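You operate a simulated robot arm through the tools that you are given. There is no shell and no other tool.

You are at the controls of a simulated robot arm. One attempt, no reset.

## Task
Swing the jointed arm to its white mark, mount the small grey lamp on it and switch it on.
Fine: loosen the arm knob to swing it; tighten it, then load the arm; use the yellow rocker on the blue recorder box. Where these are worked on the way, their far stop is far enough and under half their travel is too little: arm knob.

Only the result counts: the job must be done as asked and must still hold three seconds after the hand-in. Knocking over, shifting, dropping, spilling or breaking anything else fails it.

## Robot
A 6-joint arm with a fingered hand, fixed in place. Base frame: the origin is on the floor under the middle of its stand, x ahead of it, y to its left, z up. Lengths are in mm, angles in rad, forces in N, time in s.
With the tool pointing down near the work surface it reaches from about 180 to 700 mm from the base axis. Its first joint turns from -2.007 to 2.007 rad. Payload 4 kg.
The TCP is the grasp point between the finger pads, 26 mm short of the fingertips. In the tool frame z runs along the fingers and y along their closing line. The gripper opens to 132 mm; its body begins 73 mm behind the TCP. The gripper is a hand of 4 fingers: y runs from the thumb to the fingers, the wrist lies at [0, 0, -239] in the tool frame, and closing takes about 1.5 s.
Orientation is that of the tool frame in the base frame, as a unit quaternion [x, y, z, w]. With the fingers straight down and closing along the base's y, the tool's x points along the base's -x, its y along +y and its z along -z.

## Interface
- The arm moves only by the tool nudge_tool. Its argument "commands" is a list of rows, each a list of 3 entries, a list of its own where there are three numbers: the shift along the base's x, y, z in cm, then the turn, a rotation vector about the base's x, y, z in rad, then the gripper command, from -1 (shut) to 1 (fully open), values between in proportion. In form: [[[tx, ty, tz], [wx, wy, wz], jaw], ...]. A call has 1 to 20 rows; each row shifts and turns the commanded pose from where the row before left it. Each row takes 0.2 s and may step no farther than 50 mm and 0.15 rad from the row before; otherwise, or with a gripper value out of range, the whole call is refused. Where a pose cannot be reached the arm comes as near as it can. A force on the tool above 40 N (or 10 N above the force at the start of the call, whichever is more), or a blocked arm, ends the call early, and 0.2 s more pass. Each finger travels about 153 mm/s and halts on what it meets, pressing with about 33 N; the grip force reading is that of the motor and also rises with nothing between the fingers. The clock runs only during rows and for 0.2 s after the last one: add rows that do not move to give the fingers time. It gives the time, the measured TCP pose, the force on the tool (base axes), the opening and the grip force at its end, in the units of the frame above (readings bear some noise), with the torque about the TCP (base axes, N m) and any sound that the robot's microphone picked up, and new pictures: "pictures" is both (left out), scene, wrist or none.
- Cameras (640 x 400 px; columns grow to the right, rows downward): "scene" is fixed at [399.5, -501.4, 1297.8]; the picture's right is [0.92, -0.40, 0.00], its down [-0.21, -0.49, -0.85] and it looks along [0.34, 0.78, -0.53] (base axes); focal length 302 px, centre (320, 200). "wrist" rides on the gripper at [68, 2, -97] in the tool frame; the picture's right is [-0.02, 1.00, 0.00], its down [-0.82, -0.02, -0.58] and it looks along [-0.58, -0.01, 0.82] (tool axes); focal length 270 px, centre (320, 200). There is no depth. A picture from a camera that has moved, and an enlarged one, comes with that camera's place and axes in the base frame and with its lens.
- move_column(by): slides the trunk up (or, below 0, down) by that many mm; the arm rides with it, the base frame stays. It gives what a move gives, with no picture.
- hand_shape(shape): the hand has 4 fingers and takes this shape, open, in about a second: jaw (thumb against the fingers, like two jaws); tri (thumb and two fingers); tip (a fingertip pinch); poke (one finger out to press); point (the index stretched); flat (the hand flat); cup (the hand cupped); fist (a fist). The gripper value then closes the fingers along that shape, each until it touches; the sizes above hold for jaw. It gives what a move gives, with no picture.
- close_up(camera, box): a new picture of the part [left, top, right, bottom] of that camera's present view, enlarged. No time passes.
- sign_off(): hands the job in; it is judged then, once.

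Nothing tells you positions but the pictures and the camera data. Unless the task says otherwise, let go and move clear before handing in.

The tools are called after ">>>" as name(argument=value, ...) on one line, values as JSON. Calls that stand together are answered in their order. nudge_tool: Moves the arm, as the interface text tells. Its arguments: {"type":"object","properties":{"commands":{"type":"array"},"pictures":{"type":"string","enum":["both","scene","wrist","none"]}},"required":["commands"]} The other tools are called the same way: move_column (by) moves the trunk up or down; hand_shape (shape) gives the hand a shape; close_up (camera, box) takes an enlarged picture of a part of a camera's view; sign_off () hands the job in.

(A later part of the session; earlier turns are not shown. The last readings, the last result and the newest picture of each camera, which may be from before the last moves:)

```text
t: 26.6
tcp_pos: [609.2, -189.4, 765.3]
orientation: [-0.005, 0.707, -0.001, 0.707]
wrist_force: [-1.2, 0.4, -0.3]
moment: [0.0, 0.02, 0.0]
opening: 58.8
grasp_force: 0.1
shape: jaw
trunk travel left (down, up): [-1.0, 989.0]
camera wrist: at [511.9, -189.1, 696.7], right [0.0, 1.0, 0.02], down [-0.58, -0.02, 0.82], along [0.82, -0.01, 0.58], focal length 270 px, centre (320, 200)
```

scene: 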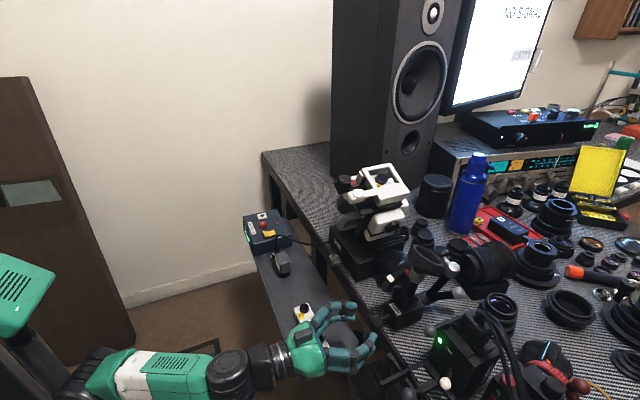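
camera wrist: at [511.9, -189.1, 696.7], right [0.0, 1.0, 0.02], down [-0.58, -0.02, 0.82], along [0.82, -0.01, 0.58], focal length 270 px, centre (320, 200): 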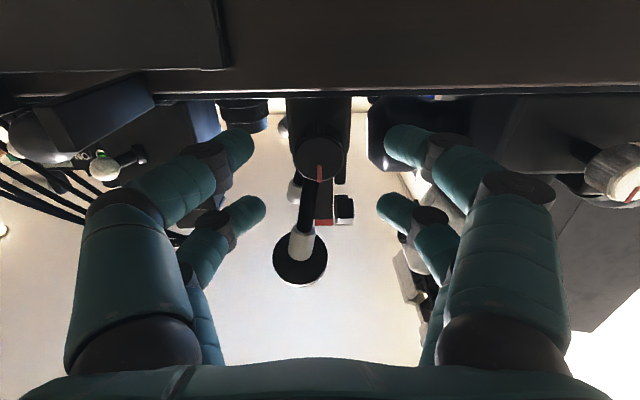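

>>> close_up(camera="wrist", box=[256, 70, 384, 150])

>>> close_up(camera="wrist", box=[256, 120, 384, 200])

>>> close_up(camera="scene", box=[330, 290, 426, 350])

```text
5.00 times, centred on (320, 110) of wrist
camera zoom: at [511.9, -189.1, 696.7], right [0.0, 1.0, 0.02], down [-0.58, -0.02, 0.82], along [0.82, -0.01, 0.58], focal length 1351 px, centre (320, 650)
```

zoom: 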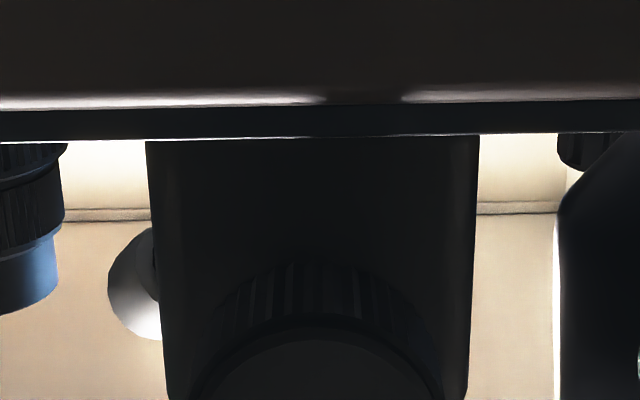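

```text
5.00 times, centred on (320, 160) of wrist
camera zoom: at [511.9, -189.1, 696.7], right [0.0, 1.0, 0.02], down [-0.58, -0.02, 0.82], along [0.82, -0.01, 0.58], focal length 1351 px, centre (320, 400)
```

zoom: 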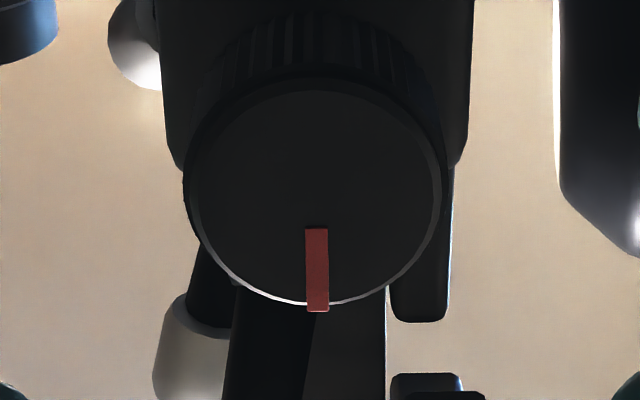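

```text
6.67 times, centred on (378, 320) of scene
camera zoom: at [399.5, -501.4, 1297.8], right [0.92, -0.4, 0.0], down [-0.21, -0.49, -0.85], along [0.34, 0.78, -0.53], focal length 2010 px, centre (-67, -600)
```

zoom: 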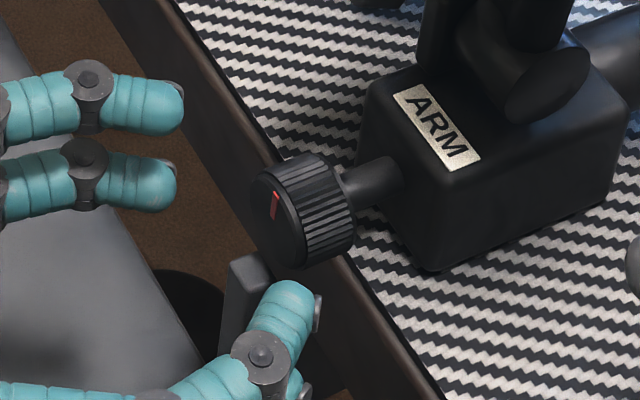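

The tool axis is aligned with the knob axis within about half a millimetre. I'll advance 28 mm so the fingertips surround the knob and then close.

>>> nudge_tool(commands=[[[0.9, 0, 0], [0, 0, 0], -0.1], [[0.9, 0, 0], [0, 0, 0], -0.1], [[0.9, 0, 0], [0, 0, 0], -0.1], [[0, 0, 0], [0, 0, 0], -0.1]])

>>> close_up(camera="scene", box=[330, 290, 426, 350])

```text
t: 27.6
tcp_pos: [636.1, -189.3, 766.4]
orientation: [-0.005, 0.707, -0.002, 0.707]
wrist_force: [-0.1, -0.1, 0.8]
moment: [0.02, 0.03, 0.02]
opening: 59.0
grasp_force: 0.1
shape: jaw
trunk travel left (down, up): [-1.0, 989.0]
camera wrist: at [538.8, -188.9, 696.7], right [0.0, 1.0, 0.02], down [-0.58, -0.02, 0.82], along [0.82, -0.01, 0.58], focal length 270 px, centre (320, 200)
```

scene: 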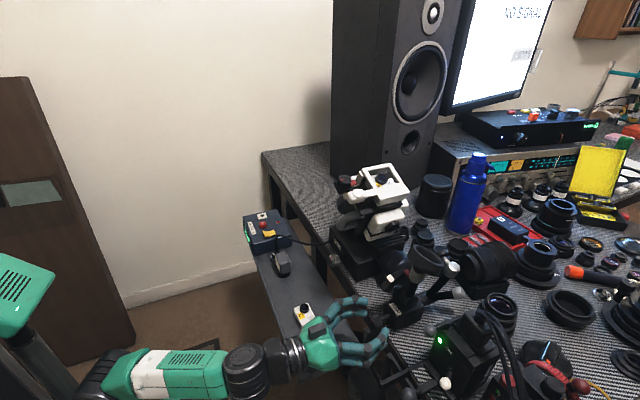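
wrist: 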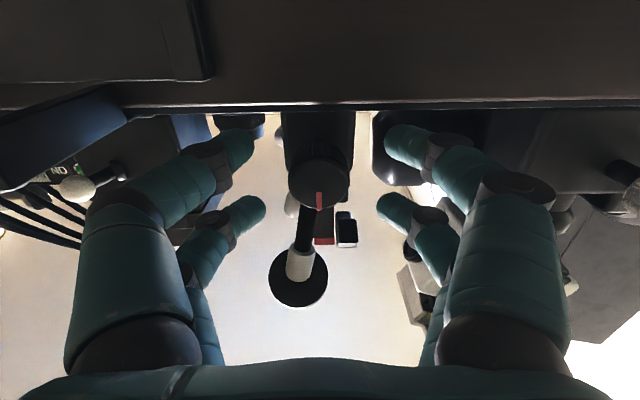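

```text
6.67 times, centred on (378, 320) of scene
camera zoom: at [399.5, -501.4, 1297.8], right [0.92, -0.4, 0.0], down [-0.21, -0.49, -0.85], along [0.34, 0.78, -0.53], focal length 2010 px, centre (-67, -600)
```

zoom: 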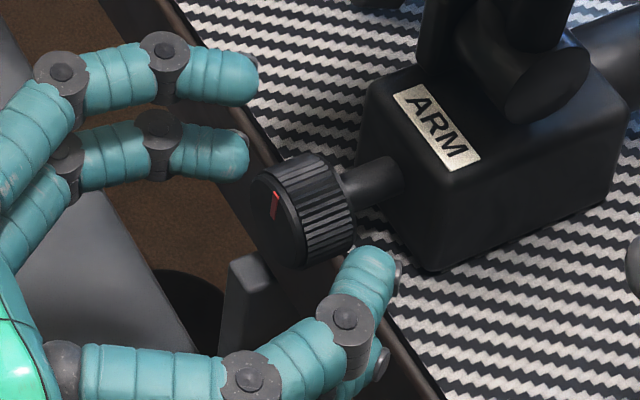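

Fingers are on both sides of the knob. Closing now.

>>> nudge_tool(commands=[[[0, 0, 0], [0, 0, 0], -0.5], [[0, 0, 0], [0, 0, 0], -0.8], [[0, 0, 0], [0, 0, 0], -1], [[0, 0, 0], [0, 0, 0], -1], [[0, 0, 0], [0, 0, 0], -1]])

>>> close_up(camera="scene", box=[330, 290, 426, 350])

>>> close_up(camera="wrist", box=[240, 110, 400, 210])

```text
t: 28.8
tcp_pos: [636.1, -189.1, 766.5]
orientation: [-0.005, 0.707, -0.001, 0.707]
wrist_force: [11.9, 3.7, 5.3]
moment: [-0.09, -0.2, 0.12]
opening: 0.2
grasp_force: 32.9
shape: jaw
trunk travel left (down, up): [-1.0, 989.0]
camera wrist: at [539.1, -188.3, 696.9], right [-0.01, 1.0, 0.02], down [-0.58, -0.02, 0.82], along [0.82, -0.01, 0.58], focal length 270 px, centre (320, 200)
```

scene: 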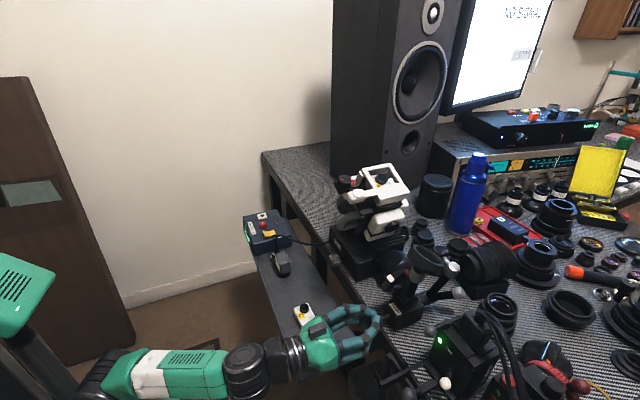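
wrist: 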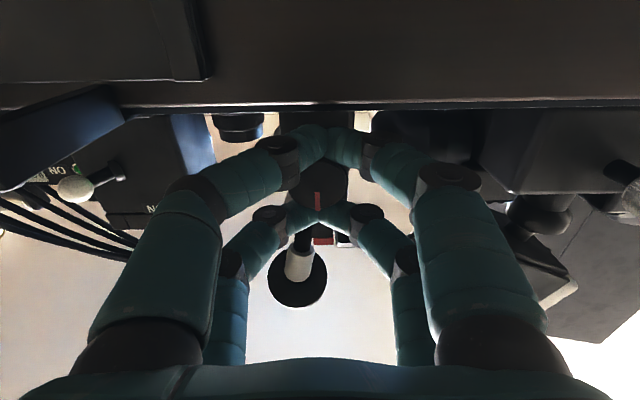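

```text
6.67 times, centred on (378, 320) of scene
camera zoom: at [399.5, -501.4, 1297.8], right [0.92, -0.4, 0.0], down [-0.21, -0.49, -0.85], along [0.34, 0.78, -0.53], focal length 2010 px, centre (-67, -600)
```

zoom: 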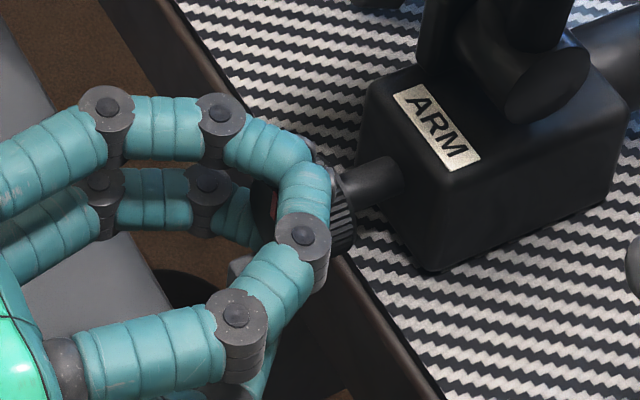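

```text
4.00 times, centred on (320, 160) of wrist
camera zoom: at [539.1, -188.3, 696.9], right [-0.01, 1.0, 0.02], down [-0.58, -0.02, 0.82], along [0.82, -0.01, 0.58], focal length 1081 px, centre (320, 360)
```

zoom: 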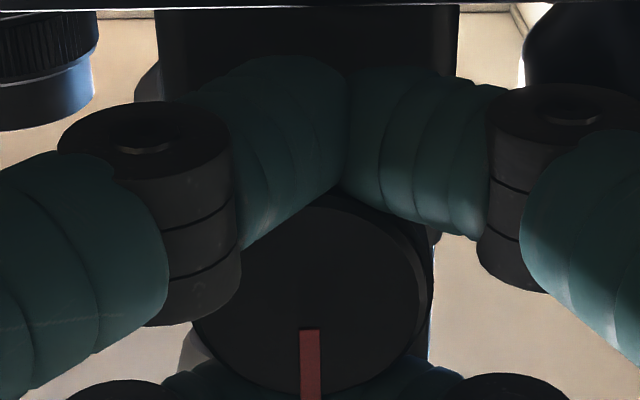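

The fingers shut completely: the two finger pairs passed above and below the knob rather than gripping it. I'll open, back off and see what the "tri" shape offers.

>>> nudge_tool(commands=[[[0, 0, 0], [0, 0, 0], -0.1], [[0, 0, 0], [0, 0, 0], -0.1], [[0, 0, 0], [0, 0, 0], -0.1], [[-1.5, 0, 0], [0, 0, 0], -0.1], [[-1.5, 0, 0], [0, 0, 0], -0.1], [[0, 0, 0], [0, 0, 0], -0.1]], pictures="none")

>>> hand_shape(shape="tri")

>>> nudge_tool(commands=[[[0, 0, 0], [0, 0, 0], 0], [[0, 0, 0], [0, 0, 0], 0], [[0, 0, 0], [0, 0, 0], 0]])

>>> close_up(camera="scene", box=[290, 280, 434, 370])

```text
t: 30.2
tcp_pos: [604.7, -189.5, 766.7]
orientation: [-0.005, 0.707, -0.002, 0.707]
wrist_force: [-0.2, -1.1, 0.4]
moment: [0.04, 0.01, 0.01]
opening: 58.8
grasp_force: 0.1
shape: jaw
trunk travel left (down, up): [-1.0, 989.0]
```

```text
t: 31.1
tcp_pos: [605.1, -190.3, 767.4]
orientation: [-0.004, 0.707, -0.001, 0.707]
wrist_force: [-0.1, -1.0, -0.3]
moment: [-0.01, 0.04, 0.0]
opening: 131.6
grasp_force: 0.1
shape: tri
trunk travel left (down, up): [-1.0, 989.0]
```

```text
t: 31.9
tcp_pos: [603.8, -189.5, 766.3]
orientation: [-0.005, 0.707, -0.002, 0.707]
wrist_force: [0.6, -0.4, -0.1]
moment: [0.04, 0.0, -0.02]
opening: 67.1
grasp_force: 0.1
shape: tri
trunk travel left (down, up): [-1.0, 989.0]
camera wrist: at [508.6, -189.4, 697.1], right [0.0, 1.0, 0.02], down [-0.58, -0.02, 0.82], along [0.82, -0.01, 0.58], focal length 270 px, centre (320, 200)
```

scene: 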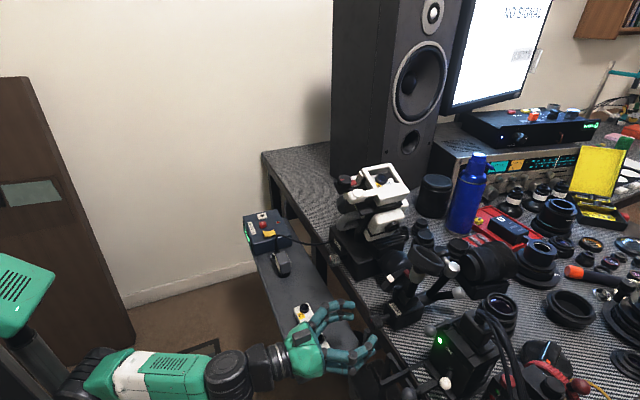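
wrist: 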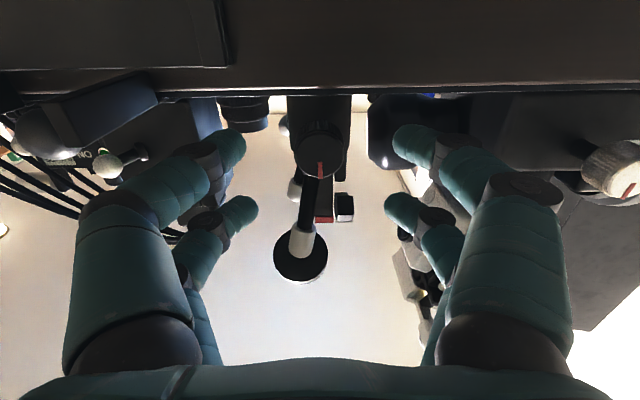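

```text
4.44 times, centred on (362, 325) of scene
camera zoom: at [399.5, -501.4, 1297.8], right [0.92, -0.4, 0.0], down [-0.21, -0.49, -0.85], along [0.34, 0.78, -0.53], focal length 1340 px, centre (133, -356)
```

zoom: 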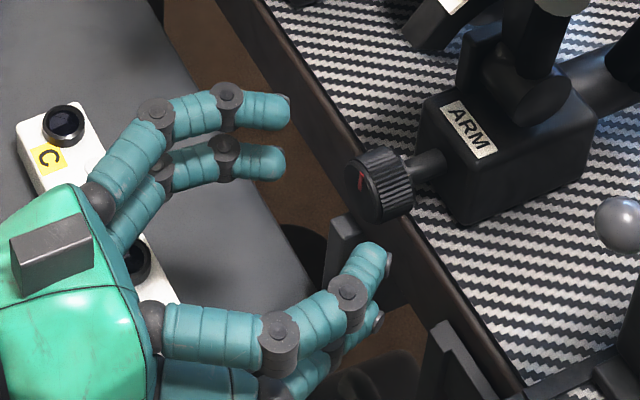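

The shapes look alike in their opening. I'll use jaw, but raise the hand about 19 mm so that just the lower finger pair pinches the knob across its middle, with the other pair passing clear above it.

>>> hand_shape(shape="jaw")

>>> nudge_tool(commands=[[[0, 0, 0.9], [0, 0, 0], -0.1], [[0, 0, 0.9], [0, 0, 0], -0.1], [[1.0, 0, 0], [0, 0, 0], -0.1], [[1.0, 0, 0], [0, 0, 0], -0.1], [[1.0, 0, 0], [0, 0, 0], -0.1], [[1.0, 0, 0], [0, 0, 0], -0.1], [[0, 0, 0], [0, 0, 0], -0.1]])

>>> close_up(camera="scene", box=[330, 290, 426, 350])

>>> close_up(camera="wrist", box=[200, 80, 440, 230])

```text
t: 32.8
tcp_pos: [606.2, -189.8, 766.3]
orientation: [-0.004, 0.707, -0.002, 0.707]
wrist_force: [-0.2, -1.0, 0.0]
moment: [0.02, 0.0, 0.0]
opening: 131.8
grasp_force: 0.0
shape: jaw
trunk travel left (down, up): [-1.0, 989.0]
```

```text
t: 34.4
tcp_pos: [646.0, -188.2, 784.0]
orientation: [-0.005, 0.707, -0.002, 0.707]
wrist_force: [-0.5, -0.1, -0.1]
moment: [-0.04, -0.02, 0.0]
opening: 60.1
grasp_force: 0.0
shape: jaw
trunk travel left (down, up): [-1.0, 989.0]
camera wrist: at [548.9, -188.9, 714.5], right [0.0, 1.0, 0.02], down [-0.58, -0.02, 0.82], along [0.82, -0.01, 0.58], focal length 270 px, centre (320, 200)
```

scene: 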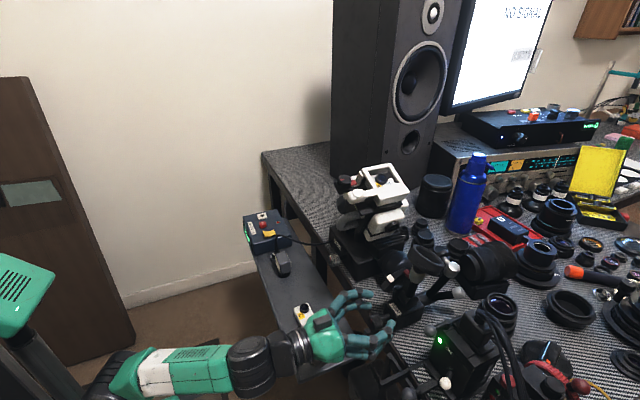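
wrist: 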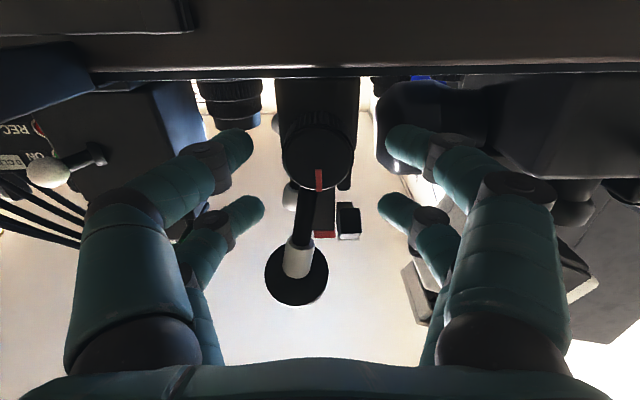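

```text
6.67 times, centred on (378, 320) of scene
camera zoom: at [399.5, -501.4, 1297.8], right [0.92, -0.4, 0.0], down [-0.21, -0.49, -0.85], along [0.34, 0.78, -0.53], focal length 2010 px, centre (-67, -600)
```

zoom: 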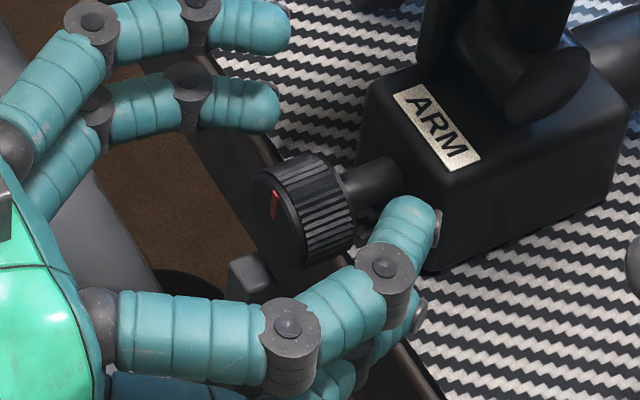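

```text
2.67 times, centred on (320, 155) of wrist
camera zoom: at [548.9, -188.9, 714.5], right [0.0, 1.0, 0.02], down [-0.58, -0.02, 0.82], along [0.82, -0.01, 0.58], focal length 721 px, centre (320, 320)
```

zoom: 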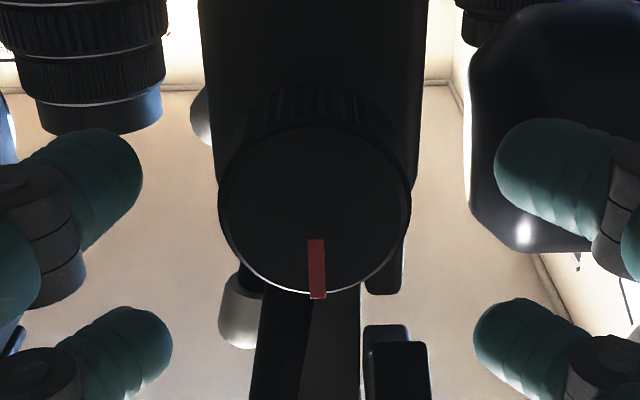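

>>> nudge_tool(commands=[[[0, 0, 0], [0, 0, 0], -0.5], [[0, 0, 0], [0, 0, 0], -0.8], [[0, 0, 0], [0, 0, 0], -1], [[0, 0, 0], [0, 0, 0], -1], [[0, 0, 0], [0, 0, 0], -1]])

>>> close_up(camera="scene", box=[330, 290, 426, 350])

>>> close_up(camera="wrist", box=[200, 80, 440, 230])

```text
t: 35.6
tcp_pos: [646.9, -189.7, 783.2]
orientation: [-0.005, 0.708, -0.002, 0.707]
wrist_force: [2.4, -0.3, -0.4]
moment: [0.01, -0.03, -0.07]
opening: 11.8
grasp_force: 32.7
shape: jaw
trunk travel left (down, up): [-1.0, 989.0]
camera wrist: at [549.1, -189.1, 714.0], right [0.0, 1.0, 0.02], down [-0.58, -0.02, 0.82], along [0.82, -0.01, 0.58], focal length 270 px, centre (320, 200)
```

scene: 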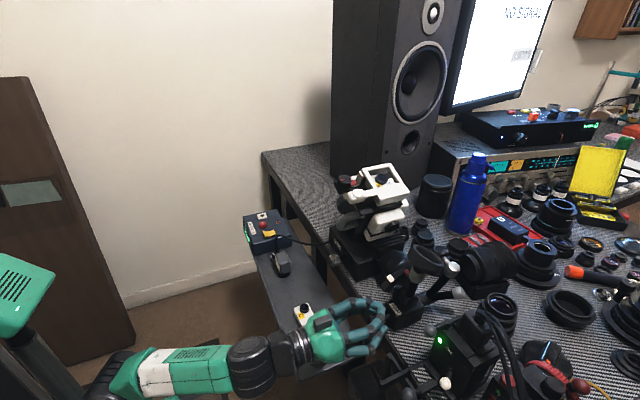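
wrist: 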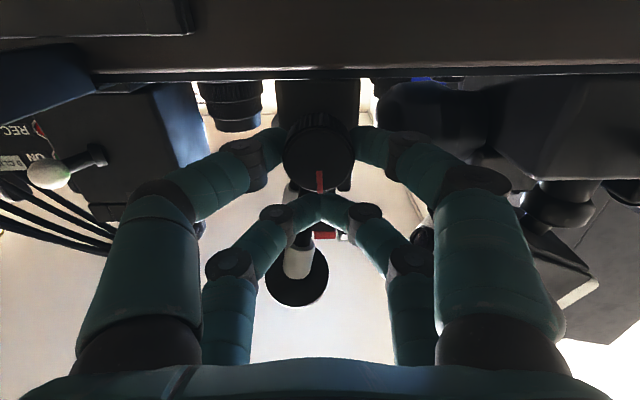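

```text
6.67 times, centred on (378, 320) of scene
camera zoom: at [399.5, -501.4, 1297.8], right [0.92, -0.4, 0.0], down [-0.21, -0.49, -0.85], along [0.34, 0.78, -0.53], focal length 2010 px, centre (-67, -600)
```

zoom: 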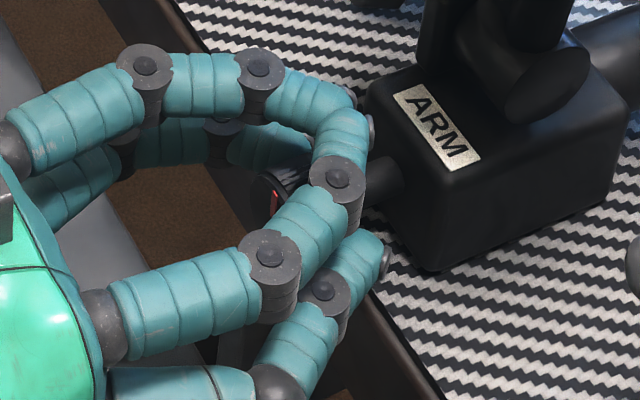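

```text
2.67 times, centred on (320, 155) of wrist
camera zoom: at [549.1, -189.1, 714.0], right [0.0, 1.0, 0.02], down [-0.58, -0.02, 0.82], along [0.82, -0.01, 0.58], focal length 721 px, centre (320, 320)
```

zoom: 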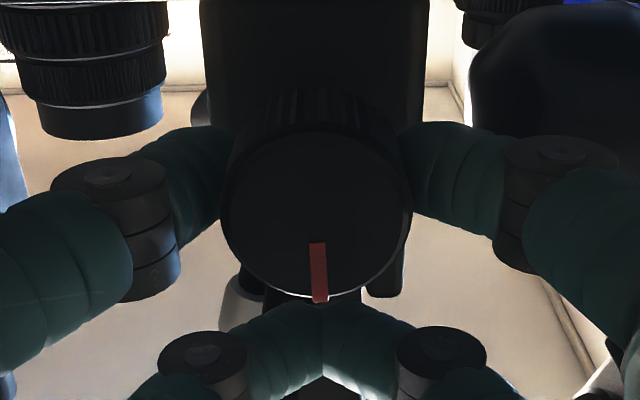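

The lower finger pair now pinches the knob at its sides. I'll turn it counter-clockwise (as seen from the front) about its axis and watch the red line and the torque.

>>> nudge_tool(commands=[[[0, 0.258, -0.018], [-0.14, 0, 0], -1], [[0, 0.253, -0.054], [-0.14, 0, 0], -1], [[0, 0.243, -0.089], [-0.14, 0, 0], -1], [[0, 0, 0], [0, 0, 0], -1]])

>>> close_up(camera="wrist", box=[200, 80, 440, 230])

>>> close_up(camera="scene", box=[330, 290, 426, 350])

```text
t: 36.6
tcp_pos: [647.0, -182.4, 783.5]
orientation: [-0.151, 0.694, -0.149, 0.688]
wrist_force: [-6.4, -3.2, -9.6]
moment: [0.03, 0.29, -0.12]
opening: 11.8
grasp_force: 33.1
shape: jaw
trunk travel left (down, up): [-1.0, 989.0]
camera wrist: at [549.5, -209.6, 720.1], right [-0.01, 0.92, -0.39], down [-0.57, 0.32, 0.76], along [0.82, 0.23, 0.52], focal length 270 px, centre (320, 200)
```

scene: 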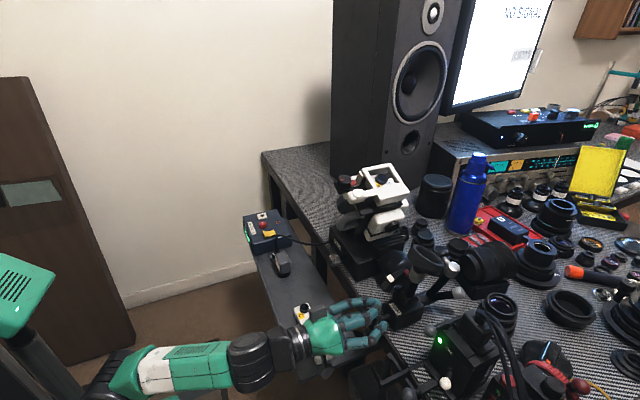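
wrist: 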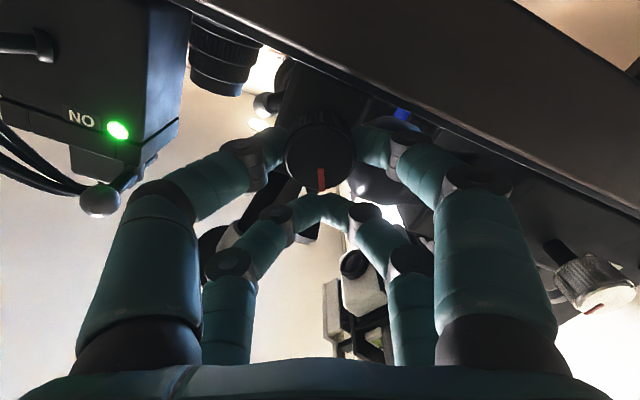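

```text
2.67 times, centred on (320, 155) of wrist
camera zoom: at [549.5, -209.6, 720.1], right [-0.01, 0.92, -0.39], down [-0.57, 0.32, 0.76], along [0.82, 0.23, 0.52], focal length 721 px, centre (320, 320)
```

zoom: 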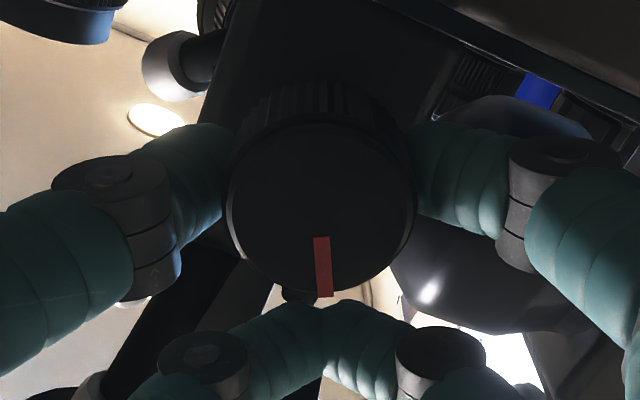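

```text
6.67 times, centred on (378, 320) of scene
camera zoom: at [399.5, -501.4, 1297.8], right [0.92, -0.4, 0.0], down [-0.21, -0.49, -0.85], along [0.34, 0.78, -0.53], focal length 2010 px, centre (-67, -600)
```

zoom: 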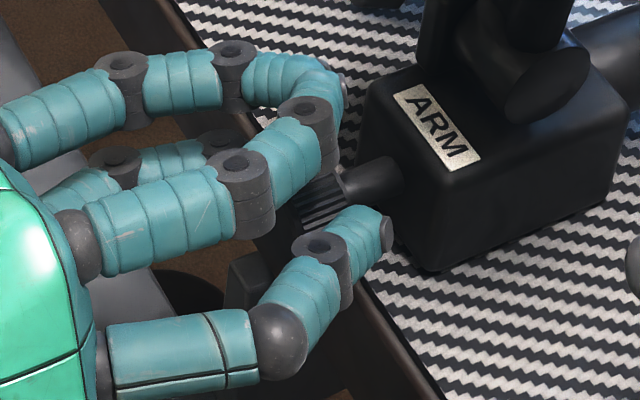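

The knob turned with the hand and little torque was felt. I'll continue turning counter-clockwise.

>>> nudge_tool(commands=[[[0, 0.229, -0.122], [-0.14, 0, 0], -1], [[0, 0.209, -0.152], [-0.14, 0, 0], -1], [[0, 0.186, -0.181], [-0.14, 0, 0], -1], [[0, 0, 0], [0, 0, 0], -1]], pictures="wrist")

>>> close_up(camera="wrist", box=[200, 80, 440, 230])

```text
t: 37.2
tcp_pos: [662.4, -175.7, 810.7]
orientation: [-0.244, 0.672, -0.241, 0.657]
wrist_force: [-19.4, -1.8, -12.6]
moment: [-0.04, -0.24, 0.14]
opening: 5.4
grasp_force: 33.3
shape: jaw
out of reach, approached as far as the arm can: row 1, 2, 3
trunk travel left (down, up): [-1.0, 989.0]
stopped in row 3: the force on the tool passed its limit at 58 N (the readings are from after the stop); the commanded pose is now the measured one
camera wrist: at [564.1, -217.5, 757.8], right [-0.01, 0.78, -0.63], down [-0.56, 0.51, 0.65], along [0.83, 0.36, 0.43], focal length 270 px, centre (320, 200)
```

wrist: 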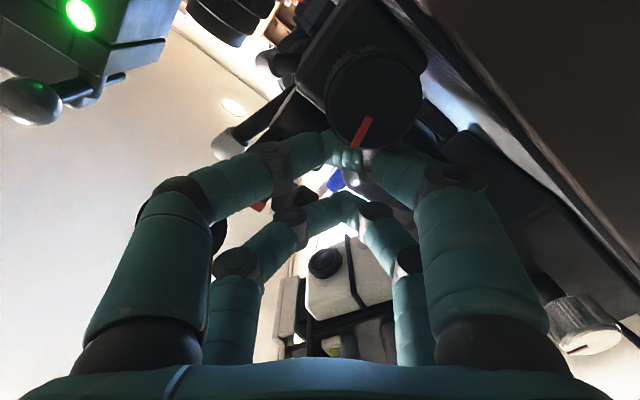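

```text
2.67 times, centred on (320, 155) of wrist
camera zoom: at [564.1, -217.5, 757.8], right [-0.01, 0.78, -0.63], down [-0.56, 0.51, 0.65], along [0.83, 0.36, 0.43], focal length 721 px, centre (320, 320)
```

zoom: 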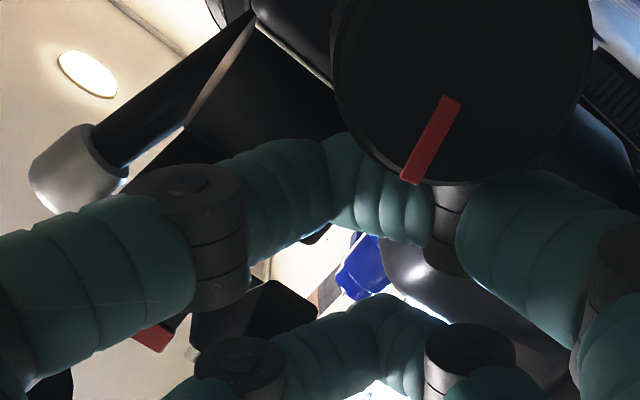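

The rolled pose ran out of the arm's range and the fingers slipped up off the knob. I'll retreat straight back from there carefully and inspect.

>>> nudge_tool(commands=[[[-1.0, 0, 0], [0, 0, 0], -0.9], [[-1.5, 0, 0], [0, 0, 0], -0.9], [[-2.0, 0, 0], [0, 0, 0], -0.9], [[-2.0, 0, 0], [0, 0, 0], -0.9], [[0, 0, 0], [0, 0, 0], -0.9]])

>>> close_up(camera="scene", box=[350, 220, 478, 300])

>>> close_up(camera="scene", box=[340, 280, 436, 340])

```text
t: 38.4
tcp_pos: [608.4, -166.3, 834.0]
orientation: [-0.244, 0.672, -0.243, 0.656]
wrist_force: [0.6, -0.8, -0.1]
moment: [0.0, 0.05, 0.0]
opening: 6.6
grasp_force: 0.1
shape: jaw
out of reach, approached as far as the arm can: row 2, 3, 4
trunk travel left (down, up): [-1.0, 989.0]
camera wrist: at [509.9, -209.3, 781.4], right [-0.01, 0.78, -0.63], down [-0.56, 0.51, 0.65], along [0.83, 0.36, 0.43], focal length 270 px, centre (320, 200)
```

scene: 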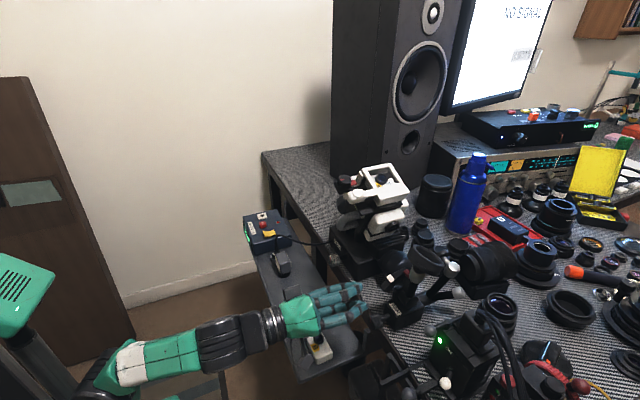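
wrist: 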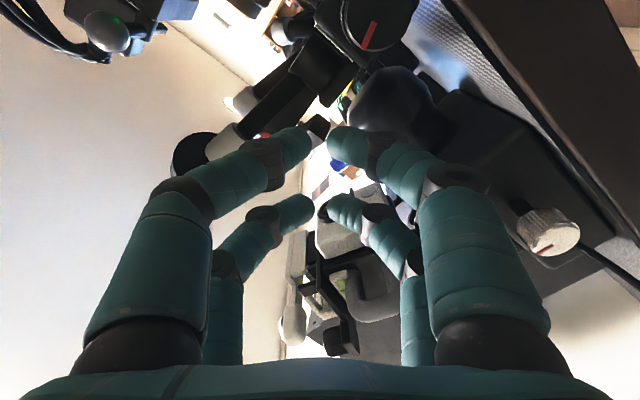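

```text
5.00 times, centred on (414, 260) of scene
camera zoom: at [399.5, -501.4, 1297.8], right [0.92, -0.4, 0.0], down [-0.21, -0.49, -0.85], along [0.34, 0.78, -0.53], focal length 1508 px, centre (-150, -100)
```

zoom: 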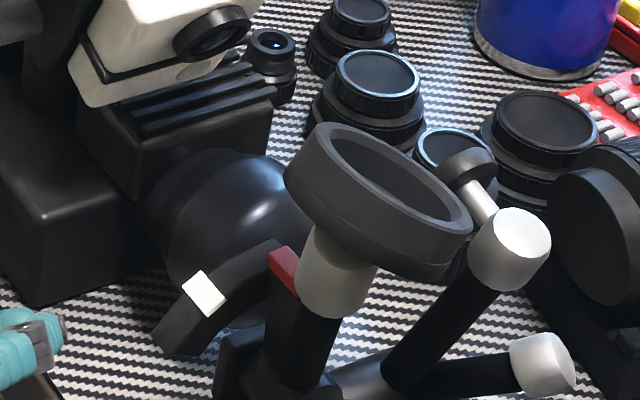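

```text
6.67 times, centred on (388, 310) of scene
camera zoom: at [399.5, -501.4, 1297.8], right [0.92, -0.4, 0.0], down [-0.21, -0.49, -0.85], along [0.34, 0.78, -0.53], focal length 2010 px, centre (-133, -533)
```

zoom: 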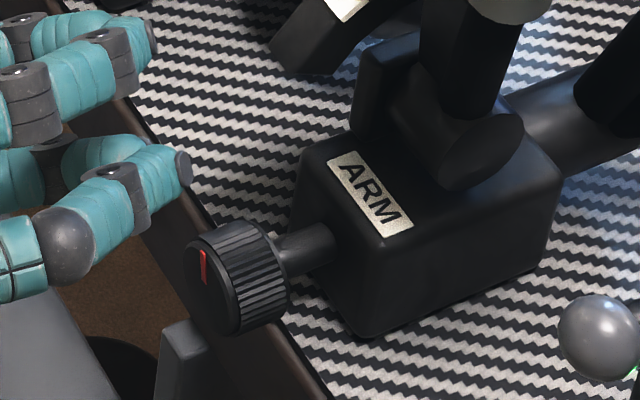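

The arm joint is unmoved and the knob turned only slightly. Rolling further counter-clockwise from level is out of range, so I should start with the hand pre-rolled clockwise. First I'll check clearance below and to the left of the knob.

>>> close_up(camera="scene", box=[340, 320, 468, 400])

>>> close_up(camera="wrist", box=[240, 0, 480, 150])

```text
5.00 times, centred on (404, 360) of scene
camera zoom: at [399.5, -501.4, 1297.8], right [0.92, -0.4, 0.0], down [-0.21, -0.49, -0.85], along [0.34, 0.78, -0.53], focal length 1508 px, centre (-100, -600)
```

zoom: 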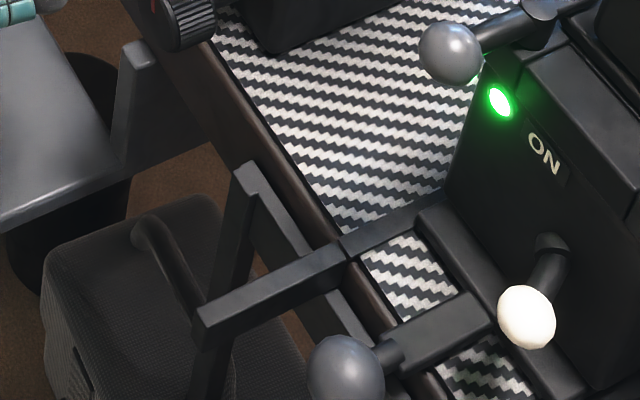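

```text
2.67 times, centred on (360, 75) of wrist
camera zoom: at [509.9, -209.3, 781.4], right [-0.01, 0.78, -0.63], down [-0.56, 0.51, 0.65], along [0.83, 0.36, 0.43], focal length 721 px, centre (213, 533)
```

zoom: 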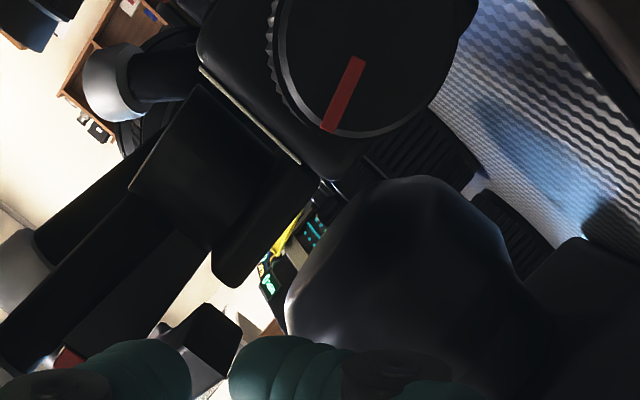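

The shelf bracket corner is about (661,-240,725), so a clockwise pre-roll of about 70° should clear it. I'll roll the hand in free space, back from the knob.

>>> nudge_tool(commands=[[[-0.06, -0.298, -0.2], [0.13734, -0.0015, -0.0012], -0.3], [[-0.06, -0.298, -0.2], [0.13734, -0.0015, -0.0012], -0.3], [[-0.06, -0.298, -0.2], [0.13734, -0.0015, -0.0012], -0.3], [[-0.06, -0.298, -0.2], [0.13734, -0.0015, -0.0012], -0.3], [[-0.06, -0.298, -0.2], [0.13734, -0.0015, -0.0012], -0.3], [[-0.06, -0.298, -0.2], [0.13734, -0.0015, -0.0012], -0.3], [[-0.06, -0.298, -0.3], [0.13734, -0.0015, -0.0012], -0.3], [[-0.06, -0.298, -0.3], [0.13734, -0.0015, -0.0012], -0.3], [[-0.06, -0.298, -0.3], [0.13734, -0.0015, -0.0012], -0.3], [[-0.06, -0.298, -0.3], [0.13734, -0.0015, -0.0012], -0.3], [[-0.06, -0.298, -0.3], [0.13734, -0.0015, -0.0012], -0.3], [[-0.06, -0.298, -0.3], [0.13734, -0.0015, -0.0012], -0.3], [[-0.06, -0.298, -0.3], [0.13734, -0.0015, -0.0012], -0.3], [[-0.06, -0.298, -0.3], [0.13734, -0.0015, -0.0012], -0.3], [[0, 0, 0], [0, 0, 0], -0.3]])

```text
t: 41.6
tcp_pos: [599.7, -209.7, 797.9]
orientation: [0.407, 0.578, 0.403, 0.581]
wrist_force: [-0.6, 0.5, 0.6]
moment: [0.02, -0.02, -0.01]
opening: 45.9
grasp_force: 0.1
shape: jaw
trunk travel left (down, up): [-1.0, 989.0]
camera wrist: at [503.6, -144.2, 774.8], right [0.0, 0.32, 0.95], down [-0.58, -0.77, 0.26], along [0.81, -0.55, 0.18], focal length 270 px, centre (320, 200)
```

scene: 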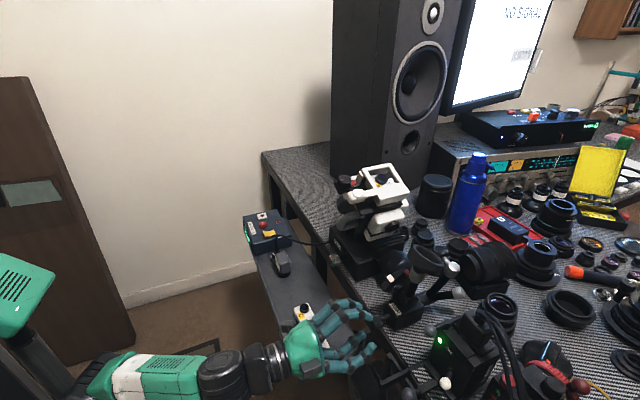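
wrist: 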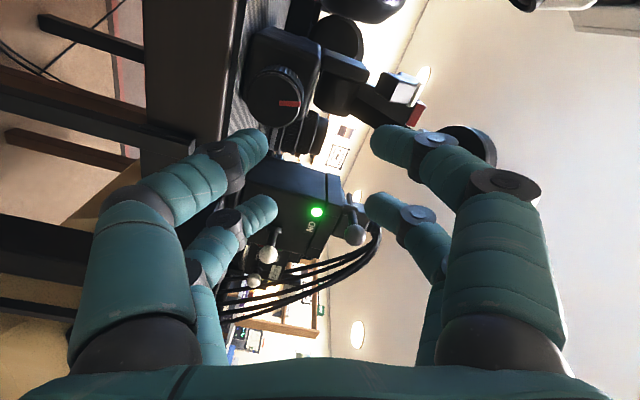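

The pre-rolled pose is reachable and gives a clear view of the knob. Zooming in for alignment.

>>> close_up(camera="wrist", box=[220, 50, 348, 130])

>>> close_up(camera="wrist", box=[140, 60, 396, 220])

```text
5.00 times, centred on (284, 90) of wrist
camera zoom: at [503.6, -144.2, 774.8], right [0.0, 0.32, 0.95], down [-0.58, -0.77, 0.26], along [0.81, -0.55, 0.18], focal length 1351 px, centre (500, 750)
```

zoom: 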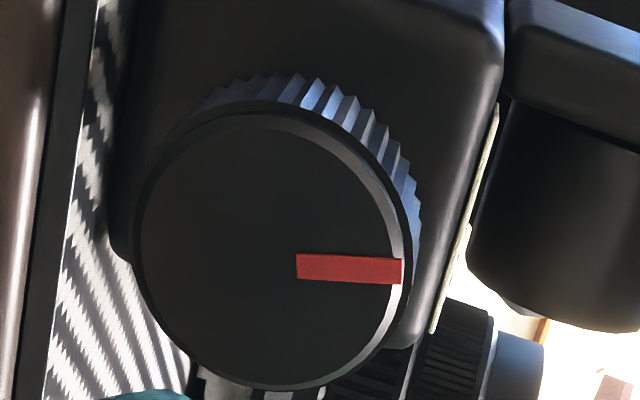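

```text
2.50 times, centred on (268, 140) of wrist
camera zoom: at [503.6, -144.2, 774.8], right [0.0, 0.32, 0.95], down [-0.58, -0.77, 0.26], along [0.81, -0.55, 0.18], focal length 676 px, centre (450, 350)
```

zoom: 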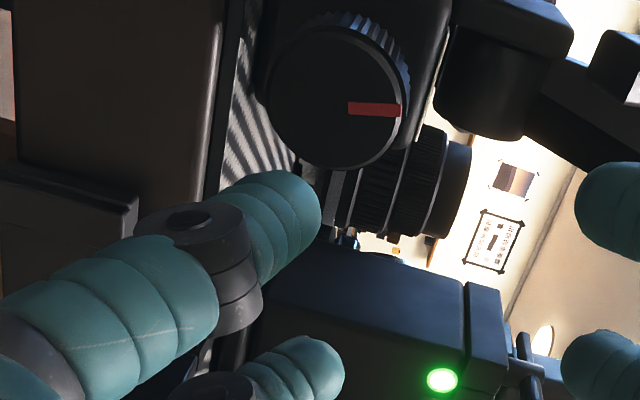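

>>> nudge_tool(commands=[[[0, 0.1, -1.3], [0, 0, 0], -0.2], [[0, 0.1, -1.24], [0, 0, 0], -0.2], [[0, 0, 0], [0, 0, 0], -0.2]], pictures="wrist")

>>> close_up(camera="wrist", box=[190, 60, 446, 220])

```text
t: 42.4
tcp_pos: [599.7, -207.8, 773.2]
orientation: [0.406, 0.579, 0.403, 0.58]
wrist_force: [-0.1, 0.1, -0.4]
moment: [0.01, 0.0, 0.01]
opening: 52.2
grasp_force: 0.1
shape: jaw
trunk travel left (down, up): [-1.0, 989.0]
camera wrist: at [503.3, -142.1, 749.7], right [0.0, 0.32, 0.95], down [-0.58, -0.77, 0.26], along [0.81, -0.55, 0.18], focal length 270 px, centre (320, 200)
```

wrist: 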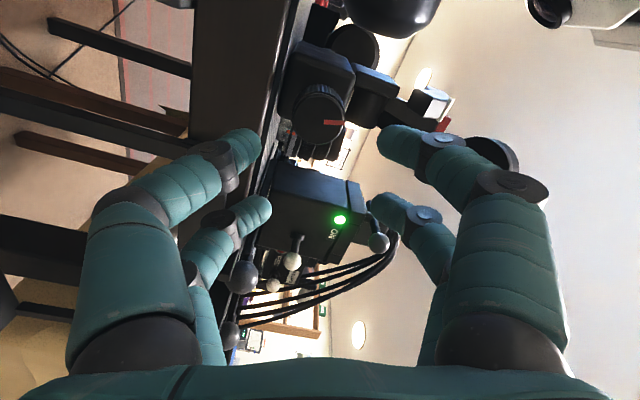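

```text
2.50 times, centred on (318, 140) of wrist
camera zoom: at [503.3, -142.1, 749.7], right [0.0, 0.32, 0.95], down [-0.58, -0.77, 0.26], along [0.81, -0.55, 0.18], focal length 676 px, centre (325, 350)
```

zoom: 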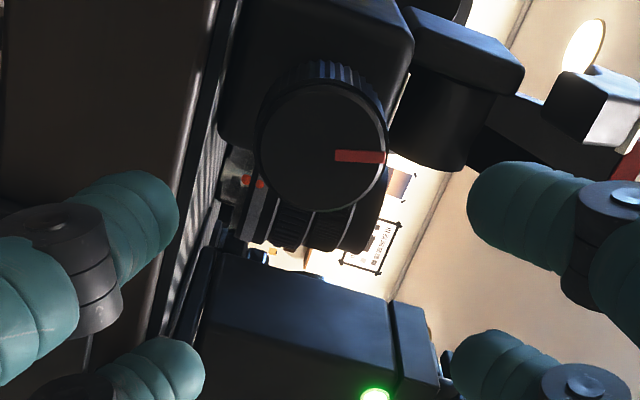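

Alignment matches expectations. Moving forward to surround the knob, then closing.

>>> nudge_tool(commands=[[[1.2, 0, 0], [0, 0, 0], -0.2], [[1.2, 0, 0], [0, 0, 0], -0.2], [[1.25, 0, 0], [0, 0, 0], -0.2], [[0, 0, 0], [0, 0, 0], -0.2]], pictures="wrist")

>>> close_up(camera="scene", box=[330, 290, 426, 350])

```text
t: 43.4
tcp_pos: [637.0, -206.8, 774.2]
orientation: [0.407, 0.578, 0.404, 0.58]
wrist_force: [0.4, -0.2, 0.4]
moment: [-0.02, -0.05, -0.02]
opening: 52.6
grasp_force: 0.1
shape: jaw
trunk travel left (down, up): [-1.0, 989.0]
camera wrist: at [540.1, -142.1, 749.7], right [0.0, 0.32, 0.95], down [-0.58, -0.77, 0.26], along [0.81, -0.55, 0.18], focal length 270 px, centre (320, 200)
```

wrist: 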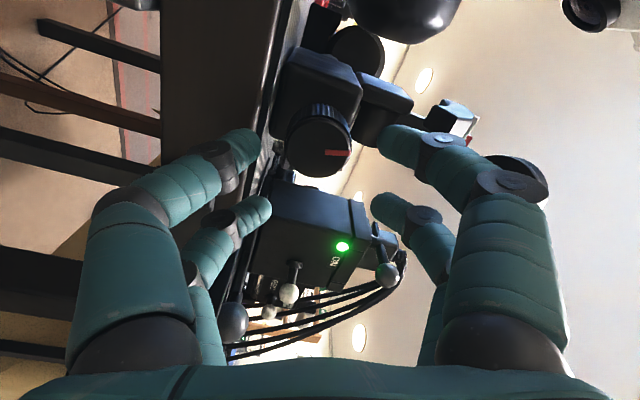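

```text
6.67 times, centred on (378, 320) of scene
camera zoom: at [399.5, -501.4, 1297.8], right [0.92, -0.4, 0.0], down [-0.21, -0.49, -0.85], along [0.34, 0.78, -0.53], focal length 2010 px, centre (-67, -600)
```

zoom: 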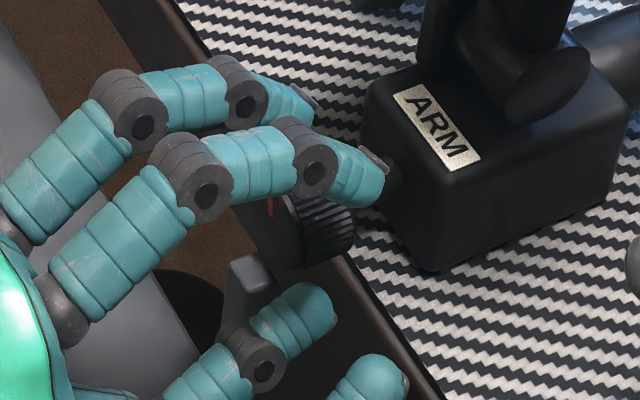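

>>> nudge_tool(commands=[[[0, 0, 0], [0, 0, 0], -0.5], [[0, 0, 0], [0, 0, 0], -0.8], [[0, 0, 0], [0, 0, 0], -1], [[0, 0, 0], [0, 0, 0], -1], [[0, 0, 0], [0, 0, 0], -1]], pictures="wrist")

>>> close_up(camera="wrist", box=[220, 80, 412, 200])

>>> close_up(camera="scene", box=[330, 290, 426, 350])

```text
t: 44.6
tcp_pos: [636.8, -206.1, 772.2]
orientation: [0.406, 0.578, 0.403, 0.582]
wrist_force: [3.7, -1.5, -1.0]
moment: [0.04, 0.05, -0.06]
opening: 11.2
grasp_force: 32.7
shape: jaw
trunk travel left (down, up): [-1.0, 989.0]
camera wrist: at [540.3, -142.2, 749.4], right [0.0, 0.32, 0.95], down [-0.58, -0.77, 0.26], along [0.81, -0.55, 0.18], focal length 270 px, centre (320, 200)
```

wrist: 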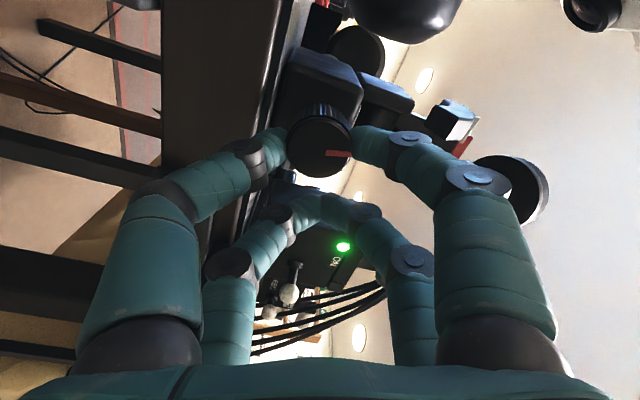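

```text
3.33 times, centred on (316, 140) of wrist
camera zoom: at [540.3, -142.2, 749.4], right [0.0, 0.32, 0.95], down [-0.58, -0.77, 0.26], along [0.81, -0.55, 0.18], focal length 901 px, centre (333, 400)
```

zoom: 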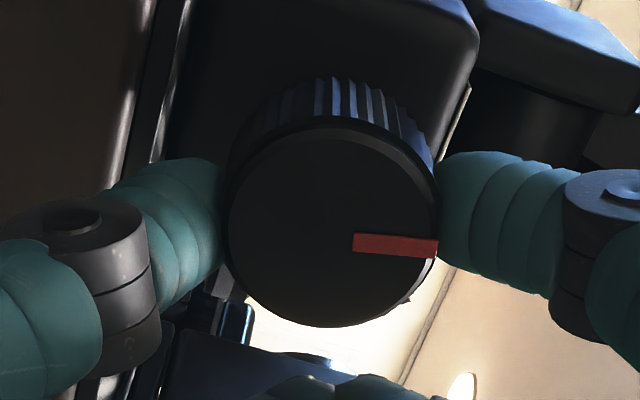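

```text
6.67 times, centred on (378, 320) of scene
camera zoom: at [399.5, -501.4, 1297.8], right [0.92, -0.4, 0.0], down [-0.21, -0.49, -0.85], along [0.34, 0.78, -0.53], focal length 2010 px, centre (-67, -600)
```

zoom: 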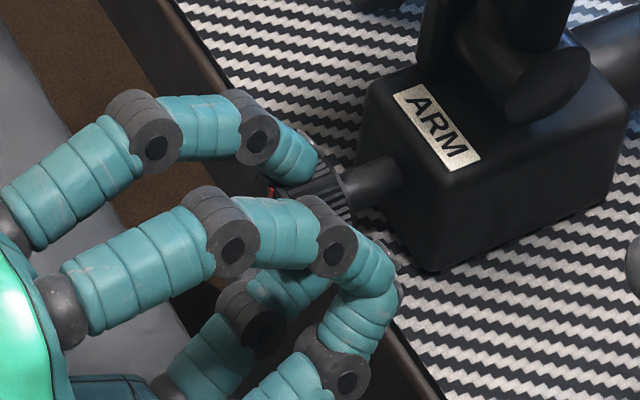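

Gripped well. Turning counter-clockwise about the knob's axis in stages.

>>> nudge_tool(commands=[[[0, 0.108, 0.243], [-0.14, 0, 0], -1], [[0, 0.14, 0.224], [-0.14, 0, 0], -1], [[0, 0.171, 0.204], [-0.14, 0, 0], -1], [[0, 0.198, 0.177], [-0.14, 0, 0], -1], [[0, 0, 0], [0, 0, 0], -1]], pictures="wrist")

>>> close_up(camera="wrist", box=[220, 80, 412, 200])

```text
t: 45.8
tcp_pos: [636.1, -201.8, 781.2]
orientation: [0.23, 0.668, 0.226, 0.671]
wrist_force: [5.3, -0.2, 0.9]
moment: [0.02, -0.07, -0.09]
opening: 10.9
grasp_force: 33.3
shape: jaw
trunk travel left (down, up): [-1.0, 989.0]
camera wrist: at [540.2, -157.9, 726.1], right [0.0, 0.78, 0.63], down [-0.58, -0.51, 0.63], along [0.81, -0.37, 0.45], focal length 270 px, centre (320, 200)
```

wrist: 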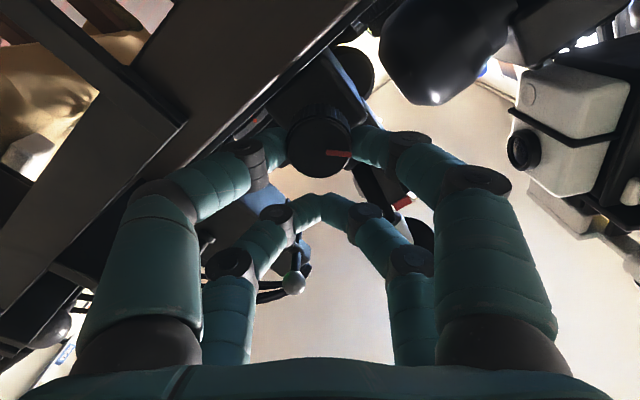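

```text
3.33 times, centred on (316, 140) of wrist
camera zoom: at [540.2, -157.9, 726.1], right [0.0, 0.78, 0.63], down [-0.58, -0.51, 0.63], along [0.81, -0.37, 0.45], focal length 901 px, centre (333, 400)
```

zoom: 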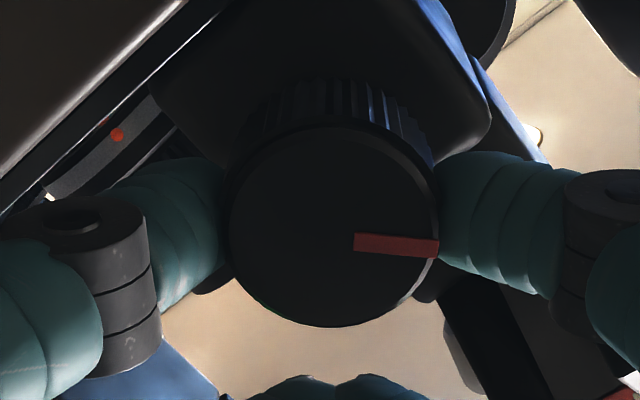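

>>> nudge_tool(commands=[[[0, 0.221, 0.149], [-0.14, 0, 0], -1], [[0, 0.239, 0.116], [-0.14, 0, 0], -1], [[0, 0.253, 0.082], [-0.14, 0, 0], -1], [[0, 0.262, 0.045], [-0.14, 0, 0], -1], [[0, 0, 0], [0, 0, 0], -1]], pictures="wrist")

>>> close_up(camera="wrist", box=[220, 80, 412, 200])

```text
t: 47.0
tcp_pos: [636.4, -191.6, 784.0]
orientation: [0.036, 0.704, 0.034, 0.708]
wrist_force: [3.4, -1.8, -0.5]
moment: [-0.04, -0.06, -0.08]
opening: 11.1
grasp_force: 33.2
shape: jaw
trunk travel left (down, up): [-1.0, 989.0]
camera wrist: at [540.3, -183.2, 714.9], right [0.0, 0.99, 0.12], down [-0.58, -0.1, 0.81], along [0.81, -0.07, 0.58], focal length 270 px, centre (320, 200)
```

wrist: 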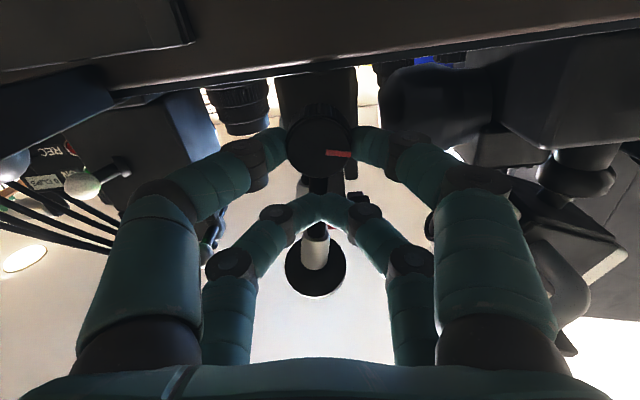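

```text
3.33 times, centred on (316, 140) of wrist
camera zoom: at [540.3, -183.2, 714.9], right [0.0, 0.99, 0.12], down [-0.58, -0.1, 0.81], along [0.81, -0.07, 0.58], focal length 901 px, centre (333, 400)
```

zoom: 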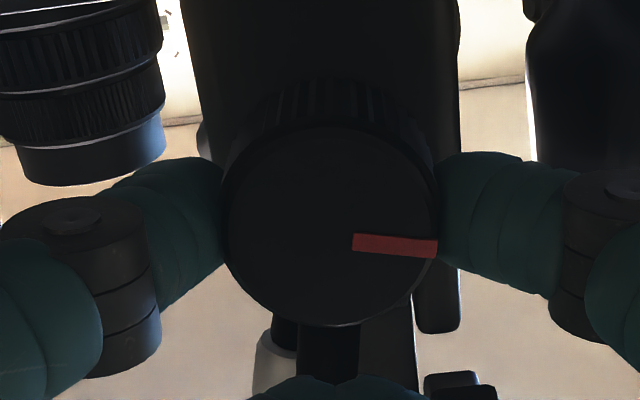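

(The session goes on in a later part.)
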